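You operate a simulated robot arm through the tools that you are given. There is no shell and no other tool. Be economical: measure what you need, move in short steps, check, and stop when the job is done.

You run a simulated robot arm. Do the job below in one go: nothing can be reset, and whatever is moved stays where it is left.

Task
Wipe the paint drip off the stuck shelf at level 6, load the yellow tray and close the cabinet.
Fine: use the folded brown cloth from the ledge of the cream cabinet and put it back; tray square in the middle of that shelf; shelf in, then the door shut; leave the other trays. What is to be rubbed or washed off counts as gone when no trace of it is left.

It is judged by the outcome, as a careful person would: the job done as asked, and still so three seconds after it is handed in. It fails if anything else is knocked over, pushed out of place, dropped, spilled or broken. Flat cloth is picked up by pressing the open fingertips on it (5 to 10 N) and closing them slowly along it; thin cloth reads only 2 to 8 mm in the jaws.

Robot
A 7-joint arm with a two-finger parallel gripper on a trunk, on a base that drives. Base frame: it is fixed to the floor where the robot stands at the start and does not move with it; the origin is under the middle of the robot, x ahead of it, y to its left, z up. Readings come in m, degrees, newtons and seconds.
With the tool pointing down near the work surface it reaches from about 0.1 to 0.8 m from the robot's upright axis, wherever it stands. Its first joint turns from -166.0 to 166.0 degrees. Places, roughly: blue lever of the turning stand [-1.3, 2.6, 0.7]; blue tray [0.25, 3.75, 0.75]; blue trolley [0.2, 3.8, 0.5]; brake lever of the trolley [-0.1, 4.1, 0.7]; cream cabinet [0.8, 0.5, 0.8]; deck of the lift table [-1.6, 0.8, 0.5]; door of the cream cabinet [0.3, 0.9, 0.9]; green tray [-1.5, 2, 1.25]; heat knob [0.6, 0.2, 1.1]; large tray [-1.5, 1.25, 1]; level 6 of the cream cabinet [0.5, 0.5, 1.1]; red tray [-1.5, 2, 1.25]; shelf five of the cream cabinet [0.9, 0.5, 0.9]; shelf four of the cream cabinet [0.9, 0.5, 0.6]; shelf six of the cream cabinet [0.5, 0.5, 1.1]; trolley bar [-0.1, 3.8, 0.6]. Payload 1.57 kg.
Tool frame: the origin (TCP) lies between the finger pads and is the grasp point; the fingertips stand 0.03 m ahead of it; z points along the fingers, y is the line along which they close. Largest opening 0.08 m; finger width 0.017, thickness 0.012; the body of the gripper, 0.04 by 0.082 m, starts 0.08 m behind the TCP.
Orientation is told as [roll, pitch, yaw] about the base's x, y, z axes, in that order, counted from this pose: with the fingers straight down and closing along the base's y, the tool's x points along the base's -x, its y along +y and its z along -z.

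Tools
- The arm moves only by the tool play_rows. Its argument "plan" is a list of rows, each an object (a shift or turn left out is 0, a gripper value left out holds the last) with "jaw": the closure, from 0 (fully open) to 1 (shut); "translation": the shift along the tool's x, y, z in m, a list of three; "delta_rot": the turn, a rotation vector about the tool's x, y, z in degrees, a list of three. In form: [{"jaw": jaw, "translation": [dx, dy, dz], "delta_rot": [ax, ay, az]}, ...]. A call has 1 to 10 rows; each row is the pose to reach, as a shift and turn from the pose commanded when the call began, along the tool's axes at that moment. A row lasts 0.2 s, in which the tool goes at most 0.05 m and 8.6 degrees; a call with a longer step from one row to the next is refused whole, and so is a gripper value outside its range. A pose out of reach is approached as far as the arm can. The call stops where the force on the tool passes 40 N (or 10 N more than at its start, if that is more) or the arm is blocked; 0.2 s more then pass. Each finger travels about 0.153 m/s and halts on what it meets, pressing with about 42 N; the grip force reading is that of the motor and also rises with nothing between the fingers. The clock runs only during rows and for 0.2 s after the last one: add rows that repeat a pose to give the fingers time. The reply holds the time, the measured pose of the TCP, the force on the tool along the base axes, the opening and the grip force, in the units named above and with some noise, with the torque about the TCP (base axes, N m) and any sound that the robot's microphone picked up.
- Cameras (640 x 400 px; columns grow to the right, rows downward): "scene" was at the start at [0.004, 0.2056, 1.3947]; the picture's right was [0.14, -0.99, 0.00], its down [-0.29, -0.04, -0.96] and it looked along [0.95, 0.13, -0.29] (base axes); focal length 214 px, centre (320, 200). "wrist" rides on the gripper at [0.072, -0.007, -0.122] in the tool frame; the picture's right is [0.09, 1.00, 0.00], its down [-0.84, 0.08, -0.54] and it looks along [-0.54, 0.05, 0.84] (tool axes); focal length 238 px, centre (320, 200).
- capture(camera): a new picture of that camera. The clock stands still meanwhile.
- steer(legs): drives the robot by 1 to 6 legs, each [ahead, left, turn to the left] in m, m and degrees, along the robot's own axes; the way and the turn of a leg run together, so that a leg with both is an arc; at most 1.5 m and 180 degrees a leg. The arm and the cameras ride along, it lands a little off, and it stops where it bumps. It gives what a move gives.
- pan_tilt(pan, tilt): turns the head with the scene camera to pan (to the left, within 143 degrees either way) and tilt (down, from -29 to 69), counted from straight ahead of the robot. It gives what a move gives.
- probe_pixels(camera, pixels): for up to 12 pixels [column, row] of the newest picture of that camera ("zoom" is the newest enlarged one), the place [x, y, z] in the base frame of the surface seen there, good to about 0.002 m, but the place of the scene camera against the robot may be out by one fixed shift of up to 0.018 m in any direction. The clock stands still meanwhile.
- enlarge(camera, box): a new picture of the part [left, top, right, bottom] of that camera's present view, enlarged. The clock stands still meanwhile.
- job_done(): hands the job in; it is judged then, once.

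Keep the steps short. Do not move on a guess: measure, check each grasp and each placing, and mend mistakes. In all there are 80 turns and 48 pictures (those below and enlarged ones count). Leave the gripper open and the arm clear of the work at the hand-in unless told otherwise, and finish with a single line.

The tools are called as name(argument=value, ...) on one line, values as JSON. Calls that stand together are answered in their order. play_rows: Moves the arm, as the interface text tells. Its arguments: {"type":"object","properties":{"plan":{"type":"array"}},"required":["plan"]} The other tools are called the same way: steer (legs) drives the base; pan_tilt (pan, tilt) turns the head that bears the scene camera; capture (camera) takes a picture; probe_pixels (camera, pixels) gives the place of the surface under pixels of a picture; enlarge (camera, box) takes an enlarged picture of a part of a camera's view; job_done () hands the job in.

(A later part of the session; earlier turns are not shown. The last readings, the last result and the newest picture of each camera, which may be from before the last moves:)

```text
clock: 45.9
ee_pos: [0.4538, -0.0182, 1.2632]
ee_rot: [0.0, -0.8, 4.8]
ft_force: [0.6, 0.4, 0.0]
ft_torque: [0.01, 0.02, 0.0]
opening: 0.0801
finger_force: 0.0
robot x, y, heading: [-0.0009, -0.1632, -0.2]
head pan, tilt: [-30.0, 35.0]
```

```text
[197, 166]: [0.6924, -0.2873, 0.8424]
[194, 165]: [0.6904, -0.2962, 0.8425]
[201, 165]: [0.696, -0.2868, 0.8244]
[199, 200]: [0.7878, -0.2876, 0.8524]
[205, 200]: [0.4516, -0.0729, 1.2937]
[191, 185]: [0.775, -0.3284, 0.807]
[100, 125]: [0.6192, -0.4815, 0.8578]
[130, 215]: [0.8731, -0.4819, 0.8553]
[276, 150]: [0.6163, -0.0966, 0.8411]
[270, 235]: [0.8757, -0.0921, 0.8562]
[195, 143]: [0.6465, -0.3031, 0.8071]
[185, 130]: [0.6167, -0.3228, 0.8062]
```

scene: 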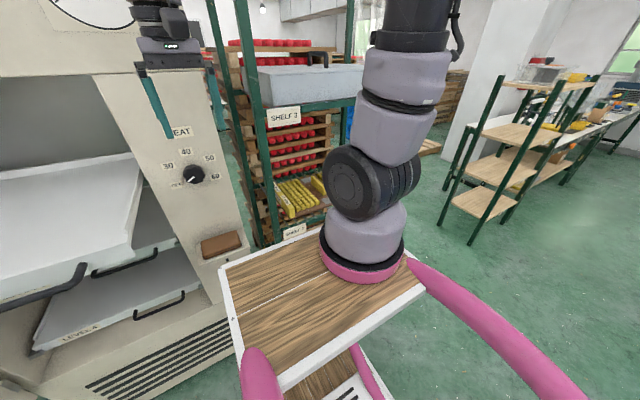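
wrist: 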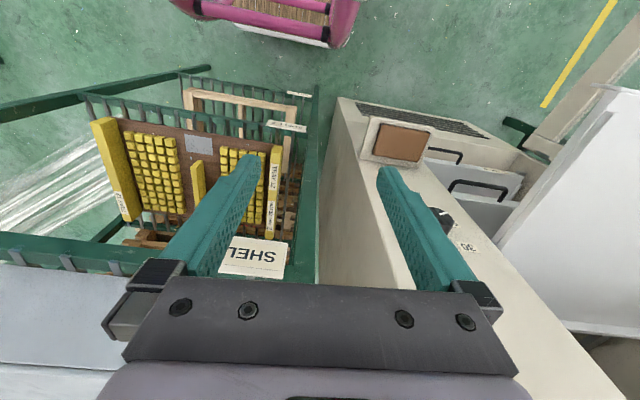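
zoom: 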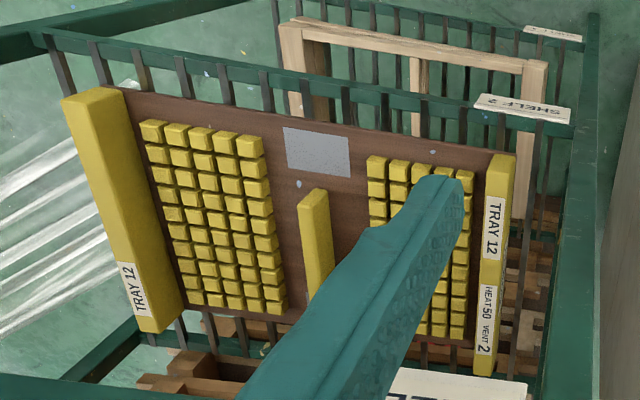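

Tray: x 0.61–0.88, y -0.495 to -0.085, centre about (0.745,-0.288), middle bar x 0.69–0.80 with top at z 0.85; block rows are 45 mm either side. I'll square the yaw, shift to y -0.288, then tilt 45° forward.

play_rows(plan=[{"jaw": 0.35, "translation": [0, -0.045, 0], "delta_rot": [0, 0, 4.8]}, {"translation": [0, -0.09, 0], "delta_rot": [0, 0, 4.8]}, {"translation": [0, -0.135, 0], "delta_rot": [0, 0, 4.8]}, {"translation": [-0.005, -0.18, 0.02], "delta_rot": [0, 0, 4.8]}, {"translation": [-0.01, -0.225, 0.04], "delta_rot": [0, 0, 4.8]}, {"translation": [-0.015, -0.27, 0.06], "delta_rot": [0, 0, 4.8]}, {"translation": [-0.0232, -0.273, 0.08], "delta_rot": [0, 0, 4.8]}])

play_rows(plan=[{"translation": [0, 0, 0.015], "delta_rot": [0, -8, 0]}, {"translation": [0, 0, 0.03], "delta_rot": [0, -16, 0]}, {"translation": [0, 0, 0.045], "delta_rot": [0, -24, 0]}, {"translation": [0, 0, 0.06], "delta_rot": [0, -32, 0]}, {"translation": [0, 0, 0.075], "delta_rot": [0, -40, 0]}, {"translation": [0, 0, 0.085], "delta_rot": [0, -45, 0]}, {"translation": [0, 0, 0.085], "delta_rot": [0, -45, 0]}])

capture(camera="wrist")

```text
clock: 47.5
ee_pos: [0.5038, -0.288, 1.1828]
ee_rot: [0.1, -0.8, 0.1]
ft_force: [-1.2, 0.0, 0.1]
ft_torque: [-0.01, -0.03, -0.01]
opening: 0.0518
finger_force: 0.0
robot x, y, heading: [0.0021, -0.161, -0.1]
head pan, tilt: [-30.0, 35.0]
```

```text
clock: 48.6
ee_pos: [0.5865, -0.304, 1.1809]
ee_rot: [0.6, -32.2, -0.1]
ft_force: [-6.6, -0.8, -8.1]
ft_torque: [-0.33, -0.32, 0.27]
opening: 0.051
finger_force: 0.1
out of reach, approached as far as the arm can: row 2, 3, 4, 5
robot x, y, heading: [0.0004, -0.1607, 0.2]
head pan, tilt: [-30.0, 35.0]
stopped in row 5: the force on the tool passed its limit at 65 N (the readings are from after the stop); the commanded pose is now the measured one
```

```text
17 pictures are left
```

wrist: 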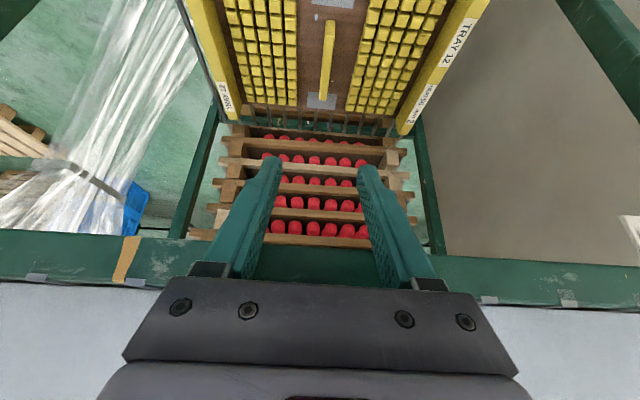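

The arm was too close to tilt there and the hand touched the front rail of shelf 3 (8 N now). I drive straight back 0.2 m to free it and check the grey box.

steer(legs=[[-0.2, 0, 0]])

pan_tilt(pan=-20, tilt=25)

capture(camera="scene")

```text
clock: 50.2
ee_pos: [0.387, -0.306, 1.1828]
ee_rot: [0.6, -32.3, -0.3]
ft_force: [0.1, -0.2, 1.2]
ft_torque: [0.01, 0.02, -0.03]
opening: 0.0521
finger_force: 0.0
robot x, y, heading: [-0.1977, -0.1587, -0.4]
head pan, tilt: [-30.0, 35.0]
```

```text
clock: 50.9
ee_pos: [0.3867, -0.3054, 1.183]
ee_rot: [0.6, -32.3, -0.3]
ft_force: [-0.3, 0.2, 0.3]
ft_torque: [-0.03, 0.02, -0.01]
opening: 0.0521
finger_force: 0.1
robot x, y, heading: [-0.2005, -0.158, -0.3]
head pan, tilt: [-20.0, 25.0]
```

```text
16 pictures are left
```

scene: 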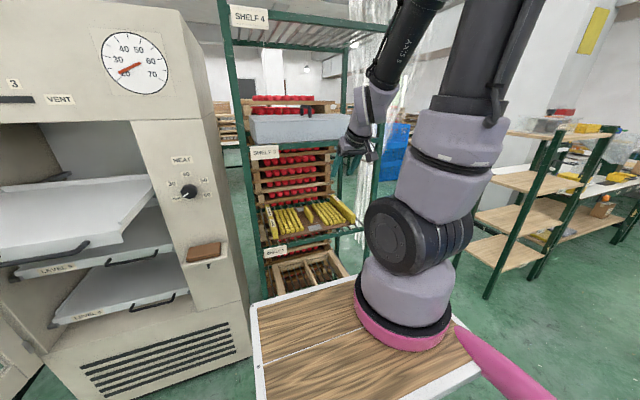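

The box and rack look undisturbed. From this distance I bring the tool to 45° in front of the opening, at about (0.50,-0.288,1.09).

play_rows(plan=[{"translation": [-0.011, 0.004, 0.035], "delta_rot": [0, -4, 0]}, {"translation": [-0.022, 0.008, 0.07], "delta_rot": [0, -8, 0]}, {"translation": [-0.033, 0.013, 0.105], "delta_rot": [0, -12.7, 0]}, {"translation": [-0.0436, 0.017, 0.1387], "delta_rot": [0, -12.7, 0]}, {"translation": [-0.0436, 0.017, 0.1387], "delta_rot": [0, -12.7, 0]}])

capture(camera="wrist")

```text
clock: 52.3
ee_pos: [0.4836, -0.378, 1.0875]
ee_rot: [0.6, -45.0, -11.5]
ft_force: [1.0, 0.3, 0.4]
ft_torque: [0.01, -0.01, 0.01]
opening: 0.0518
finger_force: 0.1
out of reach, approached as far as the arm can: row 1, 2, 3
robot x, y, heading: [-0.2011, -0.1635, -0.3]
head pan, tilt: [-20.0, 25.0]
stopped in row 5: the arm was blocked; the commanded pose is now the measured one
```

```text
15 pictures are left
```

wrist: 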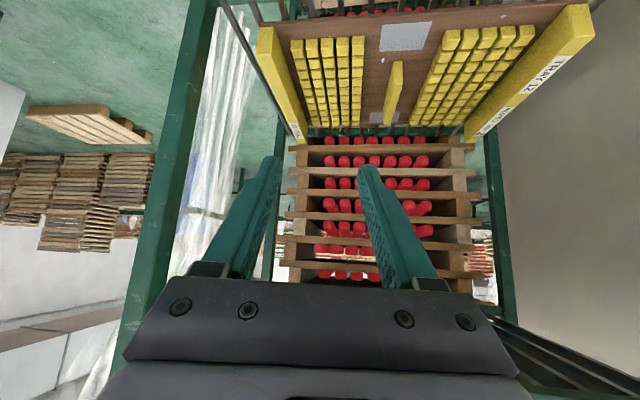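

It was blocked and swung sideways. I look at the arm.

pan_tilt(pan=-30, tilt=5)

capture(camera="scene")

```text
clock: 53.1
ee_pos: [0.4824, -0.3778, 1.0867]
ee_rot: [0.7, -45.2, -11.4]
ft_force: [0.3, -0.5, 0.0]
ft_torque: [0.01, -0.01, -0.01]
opening: 0.0521
finger_force: 0.1
robot x, y, heading: [-0.2024, -0.1599, -0.2]
head pan, tilt: [-30.0, 5.0]
```

```text
14 pictures are left
```

scene: 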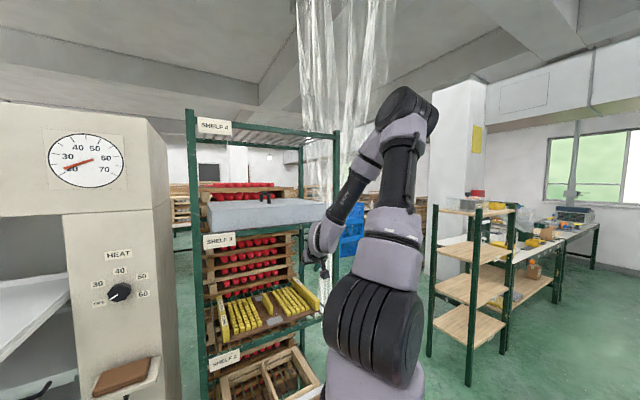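

Only joint 1 swung aside; nothing is touching. I swing back: yaw +11.5° and y +0.09.

play_rows(plan=[{"translation": [0, 0.03, 0], "delta_rot": [-2.7, 0, -2.7]}, {"translation": [0, 0.06, 0], "delta_rot": [-5.4, 0, -5.4]}, {"translation": [0.001, 0.0916, -0.001], "delta_rot": [-8.13, 0, -8.13]}, {"translation": [0.001, 0.0916, -0.001], "delta_rot": [-8.13, 0, -8.13]}])

```text
clock: 54.1
ee_pos: [0.4967, -0.2882, 1.0898]
ee_rot: [0.6, -45.1, 0.2]
ft_force: [-0.7, 0.0, 0.8]
ft_torque: [0.02, 0.01, 0.02]
opening: 0.0522
finger_force: 0.1
robot x, y, heading: [-0.1983, -0.1614, 0.0]
head pan, tilt: [-30.0, 5.0]
```

Aligned. I advance along the tool axis 0.24 m toward the bar.

play_rows(plan=[{"translation": [0, 0, 0.04]}, {"translation": [0, 0, 0.08]}, {"translation": [0, 0, 0.12]}, {"translation": [0, 0, 0.16]}, {"translation": [0, 0, 0.2]}, {"translation": [0, 0, 0.24]}, {"translation": [0, 0, 0.24]}])

capture(camera="wrist")

```text
clock: 55.8
ee_pos: [0.6721, -0.2839, 0.9154]
ee_rot: [0.6, -45.1, 0.2]
ft_force: [-0.1, 0.1, 1.0]
ft_torque: [0.02, -0.04, -0.02]
opening: 0.0521
finger_force: 0.0
robot x, y, heading: [-0.1964, -0.1605, -0.1]
head pan, tilt: [-30.0, 5.0]
```

```text
13 pictures are left
```

wrist: 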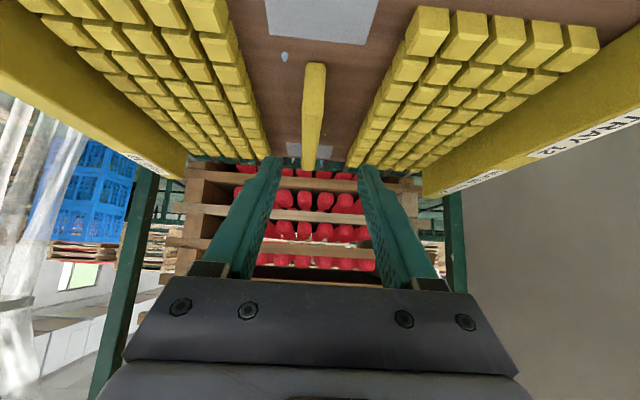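

probe_pixels(camera="wrist", pixels=[[315, 66], [306, 75], [325, 75], [313, 130], [312, 165], [303, 150], [294, 150], [270, 140], [365, 140], [254, 152], [355, 160], [315, 100]])

```text
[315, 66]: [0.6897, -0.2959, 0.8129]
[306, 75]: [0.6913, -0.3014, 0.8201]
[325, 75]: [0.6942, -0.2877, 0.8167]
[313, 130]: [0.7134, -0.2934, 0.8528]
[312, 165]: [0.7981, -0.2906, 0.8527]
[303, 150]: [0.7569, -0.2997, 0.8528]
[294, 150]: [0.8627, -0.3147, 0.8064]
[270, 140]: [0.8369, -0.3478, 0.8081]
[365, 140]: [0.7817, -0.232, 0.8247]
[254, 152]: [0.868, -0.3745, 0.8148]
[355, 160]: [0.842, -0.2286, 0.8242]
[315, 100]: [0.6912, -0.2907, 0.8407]
```

Bar: y -0.300 to -0.286, top z 0.853, x 0.69–0.80. I go to (0.745,-0.293,0.842).

play_rows(plan=[{"translation": [0, -0.005, 0.03]}, {"translation": [0, -0.009, 0.06]}, {"translation": [0, -0.009, 0.085]}, {"translation": [0, -0.009, 0.1]}, {"translation": [0, -0.009, 0.1]}])

```text
clock: 57.0
ee_pos: [0.7407, -0.2912, 0.8472]
ee_rot: [0.7, -45.2, 0.0]
ft_force: [0.4, -0.3, 0.0]
ft_torque: [0.04, -0.01, 0.0]
opening: 0.0517
finger_force: 0.0
robot x, y, heading: [-0.2014, -0.1601, -0.6]
head pan, tilt: [-30.0, 5.0]
```

play_rows(plan=[{"translation": [0, -0.001, 0.006]}, {"translation": [0, -0.001, 0.006], "jaw": 0.5}, {"translation": [0, -0.001, 0.006], "jaw": 0.65}, {"translation": [0, -0.001, 0.006], "jaw": 0.75}, {"translation": [0, -0.001, 0.006], "jaw": 0.85}, {"translation": [0, -0.001, 0.006], "jaw": 1}, {"translation": [0, -0.001, 0.006], "jaw": 1}])

```text
clock: 58.5
ee_pos: [0.7437, -0.2936, 0.8438]
ee_rot: [0.5, -45.0, 0.2]
ft_force: [-2.2, 0.1, -0.1]
ft_torque: [-1.03, -0.35, -0.8]
opening: 0.0159
finger_force: 31.5
robot x, y, heading: [-0.2018, -0.1611, -0.5]
head pan, tilt: [-30.0, 5.0]
```

Bar gripped at 16 mm. I lift 5 cm straight up.

play_rows(plan=[{"translation": [-0.007, 0, -0.007]}, {"translation": [-0.014, 0, -0.014]}, {"translation": [-0.025, 0, -0.025]}, {"translation": [-0.035, 0, -0.035]}, {"translation": [-0.035, 0, -0.035]}])

capture(camera="wrist")

```text
clock: 59.8
ee_pos: [0.7453, -0.2925, 0.8939]
ee_rot: [0.6, -45.1, 0.1]
ft_force: [0.0, 0.5, -9.1]
ft_torque: [0.01, 0.1, -0.01]
opening: 0.016
finger_force: 31.3
robot x, y, heading: [-0.2015, -0.1588, -0.2]
head pan, tilt: [-30.0, 5.0]
```

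```text
12 pictures are left
```

wrist: 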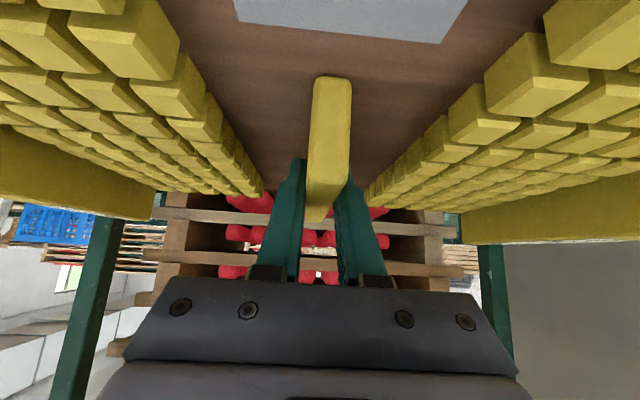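

Tray lifted and balanced (9 N, torque near 0). I drive straight back 0.40 m to bring it out of the rack.

steer(legs=[[-0.4, 0, 0]])

pan_tilt(pan=5, tilt=20)

capture(camera="scene")

```text
clock: 62.3
ee_pos: [0.3395, -0.2927, 0.893]
ee_rot: [0.5, -45.1, 0.1]
ft_force: [-0.4, -0.5, -9.1]
ft_torque: [0.02, 0.1, -0.02]
opening: 0.0156
finger_force: 31.1
robot x, y, heading: [-0.6076, -0.1577, -0.3]
head pan, tilt: [-30.0, 5.0]
```

```text
clock: 63.3
ee_pos: [0.3401, -0.2928, 0.8942]
ee_rot: [0.6, -45.0, 0.1]
ft_force: [0.5, 0.2, -9.2]
ft_torque: [0.0, 0.07, -0.01]
opening: 0.0162
finger_force: 31.4
robot x, y, heading: [-0.6031, -0.158, -0.4]
head pan, tilt: [5.0, 20.0]
```

```text
11 pictures are left
```

scene: 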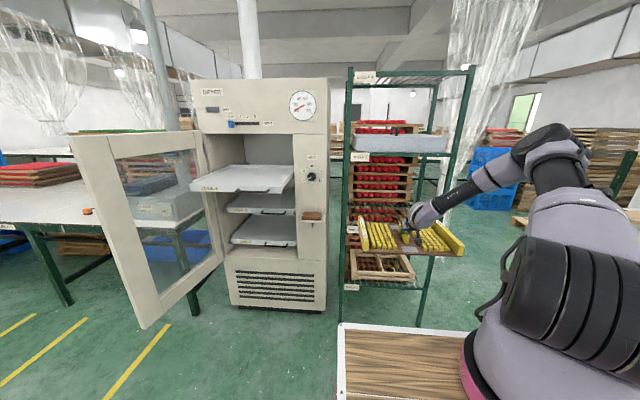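

Tray is clear of the rack. I raise it to TCP z about 1.24 here, in the open.

play_rows(plan=[{"translation": [-0.03, 0, -0.03]}, {"translation": [-0.06, 0, -0.06]}, {"translation": [-0.09, 0, -0.09]}, {"translation": [-0.12, 0, -0.12]}, {"translation": [-0.15, 0, -0.15]}, {"translation": [-0.18, 0, -0.18]}, {"translation": [-0.21, 0, -0.21]}, {"translation": [-0.23, 0, -0.23]}, {"translation": [-0.2447, 0, -0.2447]}, {"translation": [-0.2447, 0, -0.2447]}])

probe_pixels(camera="scene", pixels=[[195, 186], [276, 190], [225, 167], [293, 170], [281, 192], [260, 138], [292, 140], [235, 139], [215, 183], [290, 180], [225, 260], [135, 325]])

```text
clock: 65.5
ee_pos: [0.3387, -0.2962, 1.2401]
ee_rot: [0.6, -45.1, -0.1]
ft_force: [0.2, -0.1, -9.0]
ft_torque: [0.0, 0.09, 0.02]
opening: 0.0158
finger_force: 31.0
robot x, y, heading: [-0.602, -0.1608, -0.4]
head pan, tilt: [5.0, 20.0]
```

```text
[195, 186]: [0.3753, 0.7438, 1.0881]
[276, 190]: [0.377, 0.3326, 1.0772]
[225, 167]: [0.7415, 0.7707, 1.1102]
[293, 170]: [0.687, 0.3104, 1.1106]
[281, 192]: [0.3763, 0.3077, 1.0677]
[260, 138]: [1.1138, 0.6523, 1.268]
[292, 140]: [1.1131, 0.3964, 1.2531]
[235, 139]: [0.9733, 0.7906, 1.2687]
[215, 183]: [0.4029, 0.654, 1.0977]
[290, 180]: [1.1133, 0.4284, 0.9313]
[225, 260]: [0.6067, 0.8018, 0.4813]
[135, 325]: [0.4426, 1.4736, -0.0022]
```

Shelf in scene frame: x 0.376–0.785, y 0.307–0.772. I need the door's position before driving left.

probe_pixels(camera="scene", pixels=[[80, 145], [145, 322], [135, 300], [100, 200], [190, 135], [215, 240], [178, 290], [85, 165]])

```text
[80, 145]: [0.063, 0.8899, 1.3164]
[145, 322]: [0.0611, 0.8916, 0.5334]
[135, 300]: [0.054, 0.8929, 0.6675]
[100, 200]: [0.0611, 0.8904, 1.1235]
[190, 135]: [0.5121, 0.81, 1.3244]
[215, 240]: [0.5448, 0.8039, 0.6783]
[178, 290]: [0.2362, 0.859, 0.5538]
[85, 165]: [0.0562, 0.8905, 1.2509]
```

Door runs from (0.58,0.80) to its tip (0.055,0.89); I have room. I strafe left 0.82 m with the tray high.

steer(legs=[[0, 0.82, 0]])

pan_tilt(pan=-8, tilt=15)

capture(camera="scene")

```text
clock: 69.8
ee_pos: [0.345, 0.5148, 1.2389]
ee_rot: [0.5, -45.2, -0.6]
ft_force: [-0.1, -0.8, -7.9]
ft_torque: [-0.04, 0.08, -0.02]
opening: 0.0159
finger_force: 31.3
robot x, y, heading: [-0.5958, 0.6612, -1.1]
head pan, tilt: [5.0, 20.0]
```

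```text
clock: 70.6
ee_pos: [0.3464, 0.5132, 1.2388]
ee_rot: [0.5, -45.1, -0.7]
ft_force: [0.1, 0.3, -7.6]
ft_torque: [0.0, 0.07, 0.0]
opening: 0.0159
finger_force: 31.3
robot x, y, heading: [-0.5966, 0.6632, -0.9]
head pan, tilt: [-8.0, 15.0]
```

```text
10 pictures are left
```

scene: 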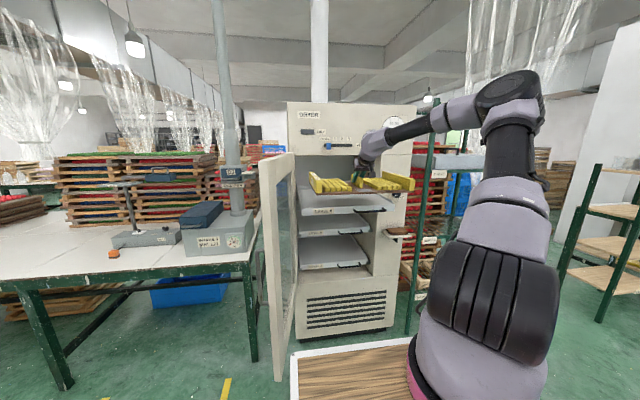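

probe_pixels(camera="scene", pixels=[[330, 150], [342, 145], [313, 185], [411, 188], [315, 192], [305, 210], [383, 208], [303, 188], [388, 205], [340, 209], [360, 192], [319, 176]])

```text
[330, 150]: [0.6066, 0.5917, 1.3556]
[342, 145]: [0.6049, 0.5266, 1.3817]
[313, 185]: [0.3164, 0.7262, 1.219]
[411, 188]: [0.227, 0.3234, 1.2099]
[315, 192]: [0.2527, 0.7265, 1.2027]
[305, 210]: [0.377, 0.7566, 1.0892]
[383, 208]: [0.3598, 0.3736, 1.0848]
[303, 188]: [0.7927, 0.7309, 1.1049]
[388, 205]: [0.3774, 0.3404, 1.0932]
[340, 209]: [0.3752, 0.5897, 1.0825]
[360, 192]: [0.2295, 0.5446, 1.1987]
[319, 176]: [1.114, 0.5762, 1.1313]
```

The panel's bottom edge is about z 1.34, above the tray. I drive ahead 0.215 m with a small turn to straighten.

steer(legs=[[0.215, 0, 0.8]])

enlarge(camera="scene", box=[220, 100, 476, 260])

```text
clock: 72.3
ee_pos: [0.5661, 0.523, 1.2396]
ee_rot: [0.6, -45.1, 0.0]
ft_force: [0.3, 0.2, -9.5]
ft_torque: [0.01, 0.11, 0.03]
opening: 0.0156
finger_force: 31.1
robot x, y, heading: [-0.3788, 0.661, -0.2]
head pan, tilt: [-8.0, 15.0]
```

```text
2.50 times, centred on (348, 180) of scene
```

zoom: 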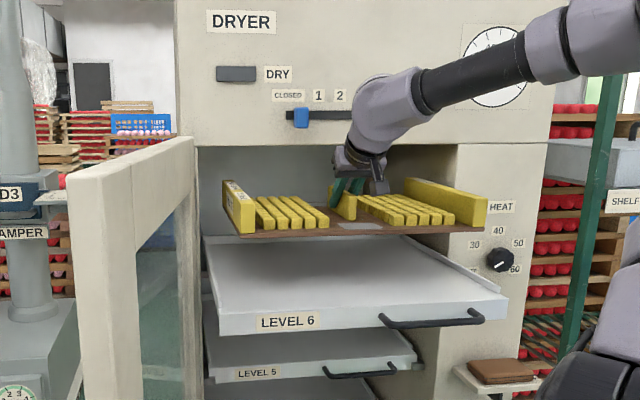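

probe_pixels(camera="zoom", pixels=[[241, 232], [470, 230], [350, 233], [240, 190], [470, 190], [222, 312], [500, 300], [212, 245], [410, 237], [495, 290], [440, 250], [350, 305]])

```text
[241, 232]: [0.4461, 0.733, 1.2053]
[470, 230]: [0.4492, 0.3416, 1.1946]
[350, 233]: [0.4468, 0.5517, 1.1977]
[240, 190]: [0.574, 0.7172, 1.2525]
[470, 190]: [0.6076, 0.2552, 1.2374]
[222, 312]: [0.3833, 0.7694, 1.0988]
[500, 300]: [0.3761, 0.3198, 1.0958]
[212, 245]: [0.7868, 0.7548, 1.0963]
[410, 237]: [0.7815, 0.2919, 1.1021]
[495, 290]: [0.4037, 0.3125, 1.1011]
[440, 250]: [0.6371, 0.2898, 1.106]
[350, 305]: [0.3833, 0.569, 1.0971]
```

Scene frame: tray centre (0.582,0.529), shelf centre (0.582,0.543). I shift 12 mm left and lower to near contact.

play_rows(plan=[{"translation": [0, 0.012, 0]}, {"translation": [0.02, 0.012, 0.02]}, {"translation": [0.04, 0.012, 0.04]}, {"translation": [0.05, 0.012, 0.05]}, {"translation": [0.054, 0.012, 0.054]}, {"translation": [0.054, 0.012, 0.054]}])

enlarge(camera="scene", box=[276, 140, 436, 240])

probe_pixels(camera="zoom", pixels=[[170, 200], [470, 200], [325, 203], [140, 230], [490, 225], [300, 215], [300, 230], [110, 235], [550, 215], [100, 210]])

```text
clock: 73.7
ee_pos: [0.5654, 0.5362, 1.1635]
ee_rot: [0.6, -45.1, 0.0]
ft_force: [-0.2, 0.2, -8.5]
ft_torque: [-0.01, 0.08, 0.01]
opening: 0.0161
finger_force: 31.4
robot x, y, heading: [-0.3742, 0.6611, -0.1]
head pan, tilt: [-8.0, 15.0]
```

```text
4.00 times, centred on (356, 190) of scene
```

zoom: 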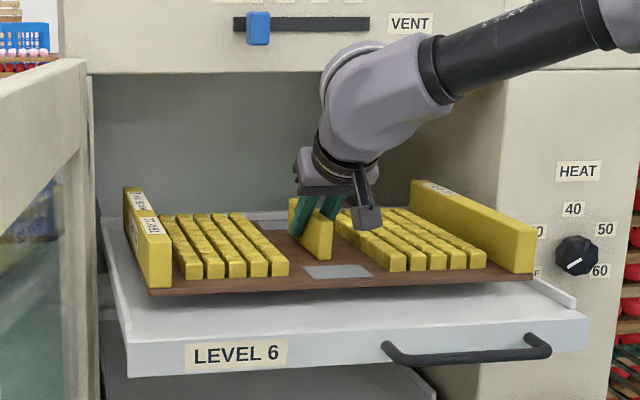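

```text
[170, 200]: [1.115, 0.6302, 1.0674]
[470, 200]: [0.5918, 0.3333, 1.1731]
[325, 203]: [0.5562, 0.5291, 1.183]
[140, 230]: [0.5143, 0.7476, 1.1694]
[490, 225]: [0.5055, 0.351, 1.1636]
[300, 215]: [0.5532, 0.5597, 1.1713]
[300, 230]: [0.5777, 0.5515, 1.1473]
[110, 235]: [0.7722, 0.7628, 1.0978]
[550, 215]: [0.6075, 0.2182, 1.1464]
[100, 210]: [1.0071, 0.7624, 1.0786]
```

probe_pixels(camera="zoom", pixels=[[151, 265], [170, 265], [516, 255], [534, 255], [152, 291], [530, 278], [130, 345], [584, 325], [570, 301], [116, 290], [340, 285], [340, 315]])

```text
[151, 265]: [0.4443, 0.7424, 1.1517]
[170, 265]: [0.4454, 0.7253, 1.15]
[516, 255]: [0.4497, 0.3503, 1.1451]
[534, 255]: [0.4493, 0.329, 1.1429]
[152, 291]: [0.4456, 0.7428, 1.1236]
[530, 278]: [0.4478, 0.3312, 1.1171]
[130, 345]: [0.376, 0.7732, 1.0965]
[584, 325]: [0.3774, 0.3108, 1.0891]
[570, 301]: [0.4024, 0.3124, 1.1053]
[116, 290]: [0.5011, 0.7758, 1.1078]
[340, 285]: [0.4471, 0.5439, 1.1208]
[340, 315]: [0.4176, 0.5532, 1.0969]
```

Centres differ by 6 mm in y and 0.5° in yaw. I correct these and lower onto the shelf gently.

play_rows(plan=[{"translation": [0, 0.006, 0], "delta_rot": [0.35, 0, 0.35]}, {"translation": [0.004, 0.006, 0.004], "delta_rot": [0.35, 0, 0.35]}, {"translation": [0.007, 0.006, 0.007], "delta_rot": [0.35, 0, 0.35]}, {"translation": [0.009, 0.006, 0.009], "delta_rot": [0.35, 0, 0.35]}, {"translation": [0.009, 0.006, 0.009], "delta_rot": [0.35, 0, 0.35]}])

```text
clock: 74.9
ee_pos: [0.5657, 0.5402, 1.1508]
ee_rot: [0.5, -45.1, -0.5]
ft_force: [0.1, 0.0, -8.9]
ft_torque: [-0.02, 0.07, 0.0]
opening: 0.016
finger_force: 31.4
robot x, y, heading: [-0.3793, 0.6573, -0.2]
head pan, tilt: [-8.0, 15.0]
```

play_rows(plan=[{"translation": [0.002, 0, 0.002]}, {"translation": [0.0035, 0, 0.0035]}, {"translation": [0.005, 0, 0.005]}])

```text
clock: 75.7
ee_pos: [0.566, 0.5406, 1.1427]
ee_rot: [0.5, -45.1, -0.4]
ft_force: [-2.2, 0.8, -5.3]
ft_torque: [-0.83, -0.48, -0.28]
opening: 0.0158
finger_force: 31.9
robot x, y, heading: [-0.3758, 0.6546, -0.3]
head pan, tilt: [-8.0, 15.0]
```

Contact is beginning. One more millimetre or so, then open and see.

play_rows(plan=[{"translation": [0.0012, 0, 0.0012]}, {"translation": [0.002, 0, 0.002]}, {"translation": [0.002, 0, 0.002]}])

```text
clock: 76.5
ee_pos: [0.5647, 0.5419, 1.1441]
ee_rot: [0.5, -45.4, -0.4]
ft_force: [1.8, -4.3, 20.4]
ft_torque: [-0.79, 0.18, -0.31]
opening: 0.0159
finger_force: 31.9
robot x, y, heading: [-0.3795, 0.6597, -0.6]
head pan, tilt: [-8.0, 15.0]
```

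The tray is firmly down (20 N). I open slowly and withdraw along the tool axis.

play_rows(plan=[{"translation": [-0.001, 0, -0.001], "jaw": 0.75}, {"translation": [-0.001, 0, -0.001], "jaw": 0.6}, {"translation": [-0.001, 0, -0.001], "jaw": 0.45}, {"translation": [-0.001, 0, -0.001], "jaw": 0.45}, {"translation": [-0.001, 0, -0.03]}, {"translation": [-0.001, 0, -0.07]}, {"translation": [-0.001, 0, -0.11]}, {"translation": [-0.001, 0, -0.15]}])

enlarge(camera="scene", box=[276, 140, 436, 240])

probe_pixels(camera="zoom", pixels=[[151, 280], [140, 280], [516, 275], [534, 275], [152, 300], [530, 295], [130, 345], [584, 325], [570, 301], [540, 345], [390, 345], [470, 352]])

```text
clock: 78.3
ee_pos: [0.4575, 0.5414, 1.2482]
ee_rot: [0.6, -45.0, -0.5]
ft_force: [-0.4, 0.3, -0.2]
ft_torque: [0.01, 0.03, 0.0]
opening: 0.0438
finger_force: 0.2
robot x, y, heading: [-0.3766, 0.6594, -0.3]
head pan, tilt: [-8.0, 15.0]
```

```text
4.00 times, centred on (356, 190) of scene
```

zoom: 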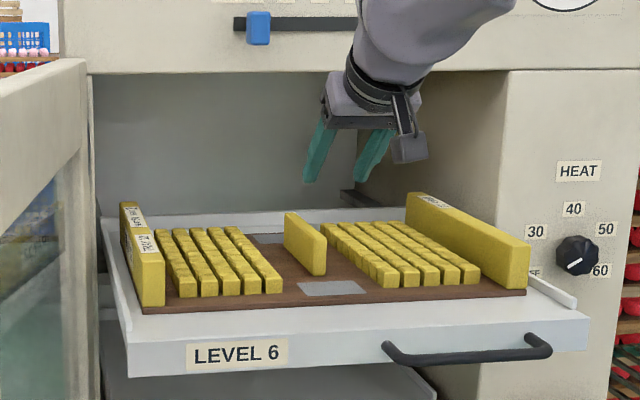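

```text
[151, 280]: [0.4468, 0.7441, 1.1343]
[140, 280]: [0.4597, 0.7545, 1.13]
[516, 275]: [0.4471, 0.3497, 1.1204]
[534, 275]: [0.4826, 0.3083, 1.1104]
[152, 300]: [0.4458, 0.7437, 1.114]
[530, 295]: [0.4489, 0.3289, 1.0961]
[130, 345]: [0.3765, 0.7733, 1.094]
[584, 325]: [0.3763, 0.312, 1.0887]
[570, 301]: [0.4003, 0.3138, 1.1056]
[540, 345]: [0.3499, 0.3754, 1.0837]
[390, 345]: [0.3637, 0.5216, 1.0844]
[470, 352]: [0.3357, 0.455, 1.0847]
```

Tray is centred in y (0.543 vs 0.5425) and square. I check the depth: tray back end versus the shelf's back lip.

probe_pixels(camera="zoom", pixels=[[122, 204], [410, 195], [418, 197], [265, 236], [275, 235], [300, 214], [200, 220], [260, 220], [190, 218], [190, 224], [115, 222], [130, 203]])

```text
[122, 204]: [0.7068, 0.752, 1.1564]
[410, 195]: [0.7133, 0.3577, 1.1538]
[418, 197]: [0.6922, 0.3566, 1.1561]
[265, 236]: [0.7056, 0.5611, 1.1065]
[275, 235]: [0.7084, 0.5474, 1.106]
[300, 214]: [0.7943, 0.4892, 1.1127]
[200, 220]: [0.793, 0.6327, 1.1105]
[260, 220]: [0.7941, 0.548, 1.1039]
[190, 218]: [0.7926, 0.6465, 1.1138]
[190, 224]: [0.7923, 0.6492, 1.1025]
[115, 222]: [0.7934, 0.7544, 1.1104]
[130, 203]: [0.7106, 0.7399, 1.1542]
```

Depth: tray 0.446–0.715, shelf 0.376–0.795: centred within 6 mm. Now the shelf. I back off 0.16 m, close the fingers and lower in front of the shelf's front face near its middle.

steer(legs=[[-0.17, 0, 0]])

play_rows(plan=[{"jaw": 0.7, "translation": [0.02, -0.004, 0.02]}, {"jaw": 1, "translation": [0.04, -0.008, 0.04]}, {"translation": [0.06, -0.008, 0.06]}, {"translation": [0.08, -0.008, 0.08]}, {"translation": [0.1, -0.008, 0.1]}, {"translation": [0.107, -0.008, 0.107]}, {"translation": [0.107, -0.008, 0.107]}])

enlarge(camera="scene", box=[260, 130, 452, 250])

probe_pixels(camera="zoom", pixels=[[240, 240], [240, 255], [240, 265], [240, 275], [200, 285], [330, 285], [200, 300], [230, 310]])

```text
clock: 79.7
ee_pos: [0.2853, 0.5433, 1.2491]
ee_rot: [0.5, -45.1, -0.4]
ft_force: [0.5, 0.6, 0.3]
ft_torque: [0.04, 0.08, 0.01]
opening: 0.0439
finger_force: 0.0
robot x, y, heading: [-0.552, 0.6579, 0.0]
head pan, tilt: [-8.0, 15.0]
```

```text
clock: 81.3
ee_pos: [0.2876, 0.5363, 1.0989]
ee_rot: [0.6, -45.1, -0.4]
ft_force: [0.2, 0.0, 0.6]
ft_torque: [0.02, -0.02, 0.0]
opening: 0.0
finger_force: 21.6
robot x, y, heading: [-0.5488, 0.6569, -0.2]
head pan, tilt: [-8.0, 15.0]
```

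```text
3.33 times, centred on (356, 190) of scene
```

zoom: 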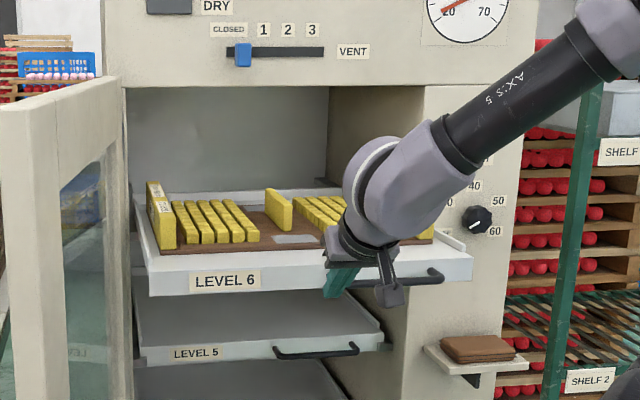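

```text
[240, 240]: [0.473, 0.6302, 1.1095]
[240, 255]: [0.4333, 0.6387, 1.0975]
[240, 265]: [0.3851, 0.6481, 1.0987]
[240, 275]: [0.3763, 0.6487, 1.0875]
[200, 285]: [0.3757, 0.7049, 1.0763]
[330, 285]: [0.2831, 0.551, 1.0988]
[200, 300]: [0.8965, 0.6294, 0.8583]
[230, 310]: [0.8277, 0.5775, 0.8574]
```

Shelf front face is z 1.07–1.098 at x 0.376 (0.36 in arm frame). I shift 15 mm left to clear the handle's foot and move up to touch.

play_rows(plan=[{"translation": [0, 0.015, 0]}, {"translation": [-0.014, 0.015, 0.014]}, {"translation": [-0.025, 0.015, 0.025]}, {"translation": [-0.034, 0.015, 0.034]}, {"translation": [-0.042, 0.015, 0.042]}])

probe_pixels(camera="zoom", pixels=[[150, 350], [165, 357], [230, 352], [370, 345], [310, 352], [275, 354]])

```text
clock: 82.5
ee_pos: [0.3465, 0.5523, 1.0985]
ee_rot: [0.6, -45.2, -0.6]
ft_force: [0.1, 0.4, -0.8]
ft_torque: [-0.02, -0.01, 0.02]
opening: 0.0
finger_force: 20.9
robot x, y, heading: [-0.5504, 0.6607, -0.1]
head pan, tilt: [-8.0, 15.0]
```

```text
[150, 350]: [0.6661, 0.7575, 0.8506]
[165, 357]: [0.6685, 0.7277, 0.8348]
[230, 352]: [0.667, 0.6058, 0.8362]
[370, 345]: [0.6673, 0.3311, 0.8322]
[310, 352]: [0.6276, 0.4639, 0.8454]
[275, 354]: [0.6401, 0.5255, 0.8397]
```

Shelf 5's front is at x 0.667, so shelf 6 must go in about 0.29 m. I push gently to feel the force.

play_rows(plan=[{"translation": [-0.006, 0, 0.006]}, {"translation": [-0.012, 0, 0.012]}, {"translation": [-0.018, 0, 0.018]}, {"translation": [-0.024, 0, 0.024]}, {"translation": [-0.03, 0, 0.03]}, {"translation": [-0.036, 0, 0.036]}])

```text
clock: 83.9
ee_pos: [0.3961, 0.5512, 1.0983]
ee_rot: [0.6, -45.0, -0.5]
ft_force: [-1.6, -0.4, 1.5]
ft_torque: [0.01, 0.01, -0.01]
opening: 0.0
finger_force: 21.2
robot x, y, heading: [-0.5493, 0.6621, -0.5]
head pan, tilt: [-8.0, 15.0]
```

Low force; I check that the shelf is really moving.

enlarge(camera="scene", box=[260, 130, 452, 250])

probe_pixels(camera="zoom", pixels=[[180, 280], [240, 270], [440, 270], [160, 240], [240, 275]])

```text
3.33 times, centred on (356, 190) of scene
```

zoom: 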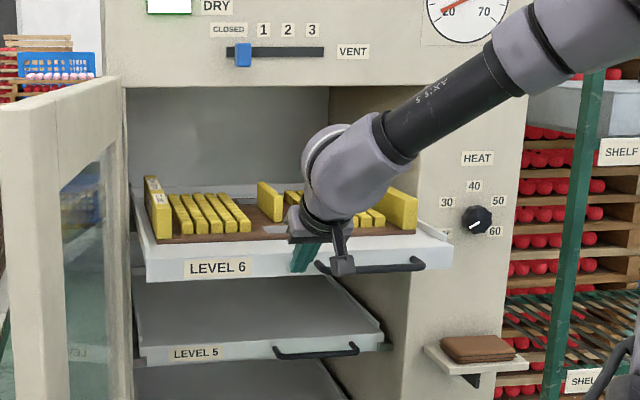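

```text
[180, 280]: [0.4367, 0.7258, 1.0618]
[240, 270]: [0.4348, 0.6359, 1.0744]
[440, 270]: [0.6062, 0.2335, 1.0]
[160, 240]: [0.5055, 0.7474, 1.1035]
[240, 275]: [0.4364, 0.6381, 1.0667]
```

The shelf moves (front now 0.436) with the tray riding along. I push on with the arm.

play_rows(plan=[{"translation": [-0.01, 0, 0.01]}, {"translation": [-0.02, 0, 0.02]}, {"translation": [-0.03, 0, 0.03]}, {"translation": [-0.04, 0, 0.04]}, {"translation": [-0.05, 0, 0.05]}, {"translation": [-0.06, 0, 0.06]}, {"translation": [-0.07, 0, 0.07]}, {"translation": [-0.08, 0, 0.08]}])

steer(legs=[[0.08, 0, 0]])

```text
clock: 85.7
ee_pos: [0.5093, 0.5503, 1.0983]
ee_rot: [0.5, -45.1, -0.4]
ft_force: [0.2, 0.0, 0.1]
ft_torque: [0.02, 0.0, -0.02]
opening: 0.0
finger_force: 21.6
robot x, y, heading: [-0.5504, 0.6589, -0.3]
head pan, tilt: [-8.0, 15.0]
```

```text
clock: 86.8
ee_pos: [0.5888, 0.5495, 1.0987]
ee_rot: [0.5, -45.2, -0.5]
ft_force: [-0.2, -0.3, -0.1]
ft_torque: [-0.05, -0.03, 0.0]
opening: 0.0
finger_force: 21.5
robot x, y, heading: [-0.4729, 0.6584, -0.4]
head pan, tilt: [-8.0, 15.0]
```

TCP at 0.589; about 4 cm to go. I push slowly until it meets its stop.

play_rows(plan=[{"translation": [-0.007, 0, 0.007]}, {"translation": [-0.014, 0, 0.014]}, {"translation": [-0.02, 0, 0.02]}, {"translation": [-0.025, 0, 0.025]}, {"translation": [-0.03, 0, 0.03]}, {"translation": [-0.034, 0, 0.034]}])

enlarge(camera="scene", box=[260, 130, 452, 250])

```text
clock: 88.1
ee_pos: [0.6298, 0.5495, 1.0974]
ee_rot: [0.7, -44.7, -0.4]
ft_force: [-25.7, -1.1, 8.6]
ft_torque: [-0.1, 0.18, 0.0]
opening: 0.0002
finger_force: 21.5
robot x, y, heading: [-0.4715, 0.6591, -0.2]
head pan, tilt: [-8.0, 15.0]
stopped in row 6: the force on the tool passed its limit at 53 N (the readings are from after the stop); the commanded pose is now the measured one
```

```text
3.33 times, centred on (356, 190) of scene
```

zoom: 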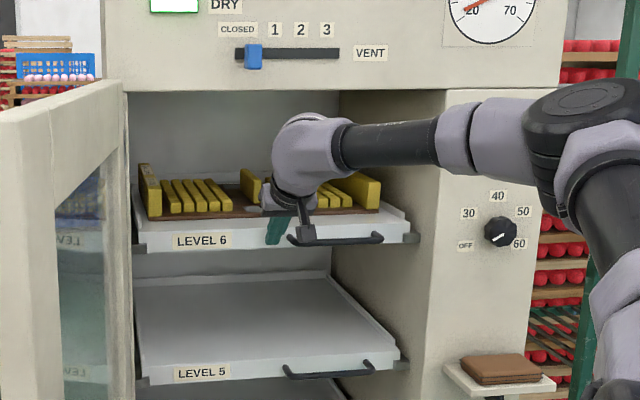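

It reached the stop. I measure shelf front and tray.

probe_pixels(camera="zoom", pixels=[[160, 243], [400, 240], [160, 378], [390, 365], [153, 205], [375, 195], [370, 209], [152, 215], [145, 170], [290, 225], [92, 110], [102, 240]])

```text
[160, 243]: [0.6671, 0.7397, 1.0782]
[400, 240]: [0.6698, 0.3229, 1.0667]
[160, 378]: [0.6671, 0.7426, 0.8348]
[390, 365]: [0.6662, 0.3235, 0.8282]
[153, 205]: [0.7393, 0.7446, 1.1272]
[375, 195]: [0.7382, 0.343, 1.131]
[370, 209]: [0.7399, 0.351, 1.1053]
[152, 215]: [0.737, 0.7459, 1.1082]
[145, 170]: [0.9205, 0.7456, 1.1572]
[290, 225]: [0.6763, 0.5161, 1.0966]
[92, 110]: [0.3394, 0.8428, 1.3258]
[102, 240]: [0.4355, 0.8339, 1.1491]
```

Shelf 6 is fully in (front 0.667, level with shelf 5) and the tray has not slipped (front gap still 71 mm, square). Now the door: back off 0.2 m, then raise the arm high to pass over the door top (z 1.33).

steer(legs=[[-0.2, 0, 0]])

play_rows(plan=[{"translation": [-0.007, 0, -0.0467]}, {"translation": [-0.0141, 0, -0.0933]}, {"translation": [-0.0212, 0, -0.14]}, {"translation": [-0.0283, 0, -0.1867]}, {"translation": [-0.0354, 0, -0.2333]}, {"translation": [-0.0424, 0, -0.28]}, {"translation": [-0.0495, 0, -0.3267]}, {"translation": [-0.0566, 0, -0.3733]}, {"translation": [-0.0636, 0, -0.42]}, {"translation": [-0.0707, 0, -0.4667]}])

steer(legs=[[0, 0.19, 0]])

```text
clock: 89.7
ee_pos: [0.4264, 0.5497, 1.0972]
ee_rot: [0.6, -44.8, -0.6]
ft_force: [-0.2, -0.8, -0.2]
ft_torque: [0.06, -0.02, 0.0]
opening: 0.0
finger_force: 20.5
robot x, y, heading: [-0.6692, 0.6626, -0.2]
head pan, tilt: [-8.0, 15.0]
```

```text
clock: 91.9
ee_pos: [0.149, 0.5463, 1.4759]
ee_rot: [0.6, -44.7, -0.5]
ft_force: [0.3, -0.7, 0.8]
ft_torque: [0.01, -0.01, -0.01]
opening: 0.0002
finger_force: 21.2
robot x, y, heading: [-0.6744, 0.6632, -0.4]
head pan, tilt: [-8.0, 15.0]
```

```text
clock: 93.5
ee_pos: [0.1509, 0.7376, 1.4757]
ee_rot: [0.7, -44.9, -0.8]
ft_force: [0.4, 0.5, 0.5]
ft_torque: [0.02, 0.01, -0.01]
opening: 0.0001
finger_force: 21.1
robot x, y, heading: [-0.67, 0.8511, -0.3]
head pan, tilt: [-8.0, 15.0]
```

Clear so far. I swing 0.29 m left above the door, then check with a picture.

play_rows(plan=[{"translation": [0, 0.042, 0]}, {"translation": [0, 0.084, 0]}, {"translation": [0, 0.126, 0]}, {"translation": [0, 0.168, 0]}, {"translation": [0, 0.21, 0]}, {"translation": [0, 0.252, 0]}, {"translation": [0, 0.29, 0]}, {"translation": [0, 0.29, 0]}])

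pan_tilt(pan=0, tilt=18)

capture(camera="scene")

```text
clock: 95.2
ee_pos: [0.1524, 1.0276, 1.4802]
ee_rot: [0.7, -44.8, -0.7]
ft_force: [0.5, 0.1, -0.6]
ft_torque: [0.0, 0.0, -0.02]
opening: 0.0
finger_force: 21.2
robot x, y, heading: [-0.672, 0.8528, -0.8]
head pan, tilt: [-8.0, 15.0]
```

```text
clock: 95.9
ee_pos: [0.1526, 1.0278, 1.4789]
ee_rot: [0.7, -44.8, -0.6]
ft_force: [-0.2, 0.7, 0.3]
ft_torque: [0.01, -0.04, -0.02]
opening: 0.0
finger_force: 21.5
robot x, y, heading: [-0.6722, 0.8528, -0.6]
head pan, tilt: [0.0, 18.0]
```

```text
3 pictures are left
```

scene: 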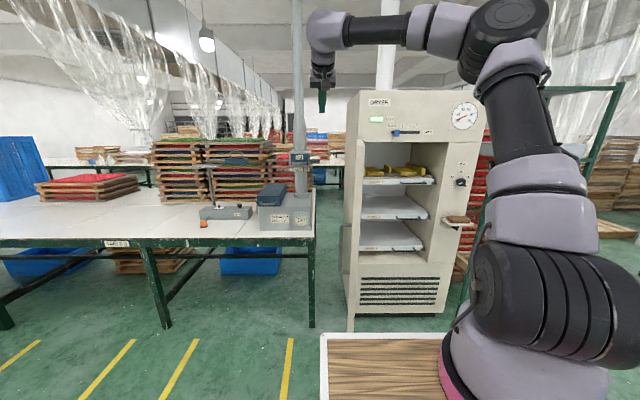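

probe_pixels(camera="scene", pixels=[[350, 325], [350, 250], [350, 180], [355, 110], [357, 200], [312, 242], [305, 215], [313, 320], [300, 190], [346, 230], [361, 150], [235, 212]])

```text
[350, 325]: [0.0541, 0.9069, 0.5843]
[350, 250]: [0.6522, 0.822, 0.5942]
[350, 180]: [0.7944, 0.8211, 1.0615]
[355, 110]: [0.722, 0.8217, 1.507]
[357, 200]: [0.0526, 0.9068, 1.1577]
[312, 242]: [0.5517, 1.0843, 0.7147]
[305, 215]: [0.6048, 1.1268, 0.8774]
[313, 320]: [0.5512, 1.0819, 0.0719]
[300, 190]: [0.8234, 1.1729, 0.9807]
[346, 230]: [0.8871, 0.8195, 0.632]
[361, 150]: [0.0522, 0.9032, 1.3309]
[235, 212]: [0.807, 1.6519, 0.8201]
```

Door tip outer edge is at (0.054,0.905); the bench starts at x 0.55, y 1.08. I lower outside the door to z 1.13 while yawing the fingers 35° towards it.

play_rows(plan=[{"translation": [0.03, 0, 0.03], "delta_rot": [4.95, 0, 4.95]}, {"translation": [0.06, 0, 0.06], "delta_rot": [9.9, 0, 9.9]}, {"translation": [0.09, 0, 0.09], "delta_rot": [14.8, 0, 14.8]}, {"translation": [0.12, 0, 0.12], "delta_rot": [19.8, 0, 19.8]}, {"translation": [0.15, 0, 0.15], "delta_rot": [24.7, 0, 24.7]}, {"translation": [0.18, 0, 0.18], "delta_rot": [24.7, 0, 24.7]}, {"translation": [0.21, 0, 0.21], "delta_rot": [24.7, 0, 24.7]}, {"translation": [0.245, 0, 0.245], "delta_rot": [24.7, 0, 24.7]}, {"translation": [0.245, 0, 0.245], "delta_rot": [24.7, 0, 24.7]}])

```text
clock: 97.9
ee_pos: [0.1297, 0.9693, 1.1369]
ee_rot: [0.4, -44.6, -35.4]
ft_force: [0.1, -0.3, -0.3]
ft_torque: [0.01, -0.02, 0.0]
opening: 0.0003
finger_force: 21.9
out of reach, approached as far as the arm can: row 2, 3, 4, 5, 6, 7, 8, 9
robot x, y, heading: [-0.6733, 0.8526, -0.9]
head pan, tilt: [0.0, 18.0]
```

I'm at (0.13,0.97) on the door's outer side. I push the door by driving right, following its arc in short legs.

steer(legs=[[0, -0.22, 0]])

capture(camera="scene")

```text
clock: 99.6
ee_pos: [0.1276, 0.7497, 1.1353]
ee_rot: [0.3, -44.6, -35.3]
ft_force: [-0.2, 0.1, 0.0]
ft_torque: [-0.02, 0.01, -0.02]
opening: 0.0001
finger_force: 21.4
robot x, y, heading: [-0.6695, 0.6313, -0.5]
head pan, tilt: [0.0, 18.0]
```

```text
2 pictures are left
```

scene: 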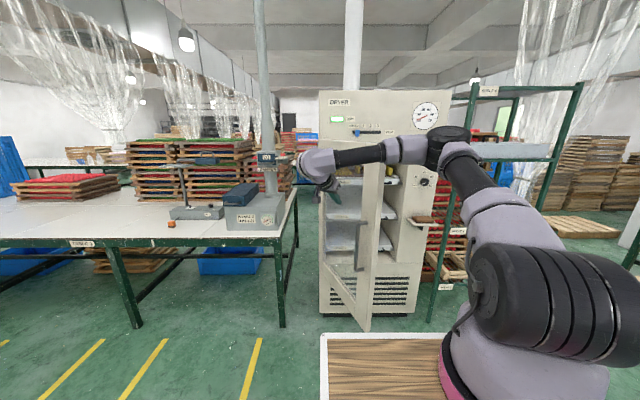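

The door swings freely. I measure its free edge.

probe_pixels(camera="scene", pixels=[[370, 300], [375, 200], [366, 250], [350, 280], [325, 265], [330, 290], [362, 245], [380, 180]])

```text
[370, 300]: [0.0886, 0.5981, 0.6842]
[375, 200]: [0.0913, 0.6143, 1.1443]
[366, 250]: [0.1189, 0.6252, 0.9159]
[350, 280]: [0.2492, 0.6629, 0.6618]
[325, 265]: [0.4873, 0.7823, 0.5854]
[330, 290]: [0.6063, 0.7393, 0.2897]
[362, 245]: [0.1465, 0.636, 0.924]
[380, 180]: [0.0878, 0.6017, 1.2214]
```

Door is at about 22° past straight. I continue along the arc: three short legs.

steer(legs=[[0.05, -0.16, 0], [0.1, -0.12, 0], [0.13, -0.075, 0]])

```text
clock: 103.1
ee_pos: [0.4078, 0.3884, 1.1349]
ee_rot: [0.3, -44.6, -35.3]
ft_force: [-0.1, -0.3, 0.6]
ft_torque: [0.01, 0.0, 0.0]
opening: 0.0
finger_force: 20.9
robot x, y, heading: [-0.3974, 0.2685, -0.5]
head pan, tilt: [0.0, 18.0]
```

Now the final push straight at the cabinet with the arm, slowly, until it meets resistance.

play_rows(plan=[{"translation": [-0.0116, 0.0115, 0.0116]}, {"translation": [-0.0232, 0.023, 0.0232]}, {"translation": [-0.0348, 0.0344, 0.0348]}, {"translation": [-0.0463, 0.046, 0.0463]}, {"translation": [-0.0579, 0.0574, 0.0579]}, {"translation": [-0.065, 0.0645, 0.065]}, {"translation": [-0.072, 0.0715, 0.072]}, {"translation": [-0.079, 0.0785, 0.079]}, {"translation": [-0.086, 0.0855, 0.086]}])

```text
clock: 105.1
ee_pos: [0.5183, 0.3607, 1.1336]
ee_rot: [0.4, -44.6, -35.4]
ft_force: [0.0, -0.1, -0.3]
ft_torque: [0.02, -0.02, 0.01]
opening: 0.0001
finger_force: 21.2
out of reach, approached as far as the arm can: row 2, 3, 4, 5, 6, 7, 8, 9
robot x, y, heading: [-0.3951, 0.2736, -0.5]
head pan, tilt: [0.0, 18.0]
```

No resistance yet. I drive ahead in small legs until it seats.

steer(legs=[[0.03, 0, 0]])

enlarge(camera="scene", box=[160, 60, 640, 360])

```text
clock: 105.9
ee_pos: [0.5353, 0.3604, 1.1341]
ee_rot: [0.0, -44.3, -34.9]
ft_force: [-13.4, -2.9, 4.7]
ft_torque: [-0.05, 0.08, -0.21]
opening: 0.0001
finger_force: 21.1
robot x, y, heading: [-0.375, 0.2683, -0.3]
head pan, tilt: [0.0, 18.0]
stopped in leg 1: the force on the tool passed its limit at 94 N (the readings are from after the stop); the commanded pose is now the measured one
```

```text
1.33 times, centred on (400, 210) of scene
```

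zoom: 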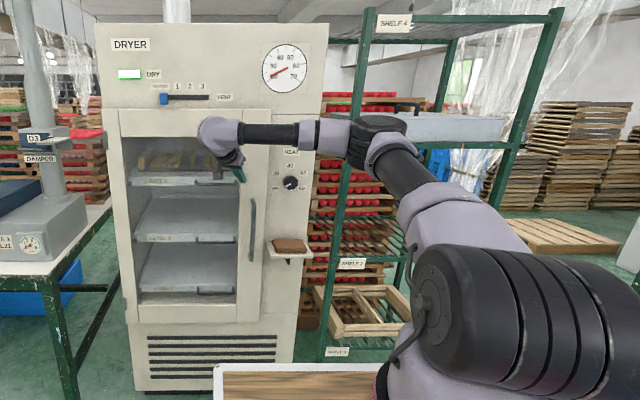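

It met a hard stop and looks shut. I measure the door face at hinge and free side against the panel.

probe_pixels(camera="zoom", pixels=[[132, 250], [132, 150], [245, 280], [266, 170], [266, 300], [263, 140], [280, 220], [150, 310], [240, 310], [288, 243], [160, 155], [152, 182]])

```text
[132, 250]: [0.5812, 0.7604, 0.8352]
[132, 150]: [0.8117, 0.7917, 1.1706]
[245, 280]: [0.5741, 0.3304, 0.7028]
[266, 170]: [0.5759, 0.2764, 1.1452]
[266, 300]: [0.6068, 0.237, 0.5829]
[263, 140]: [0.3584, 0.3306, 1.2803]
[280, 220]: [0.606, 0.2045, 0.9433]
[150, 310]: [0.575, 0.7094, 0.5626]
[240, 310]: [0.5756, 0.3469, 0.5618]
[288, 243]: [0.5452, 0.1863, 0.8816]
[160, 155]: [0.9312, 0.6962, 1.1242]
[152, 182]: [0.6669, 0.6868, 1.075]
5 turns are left
```

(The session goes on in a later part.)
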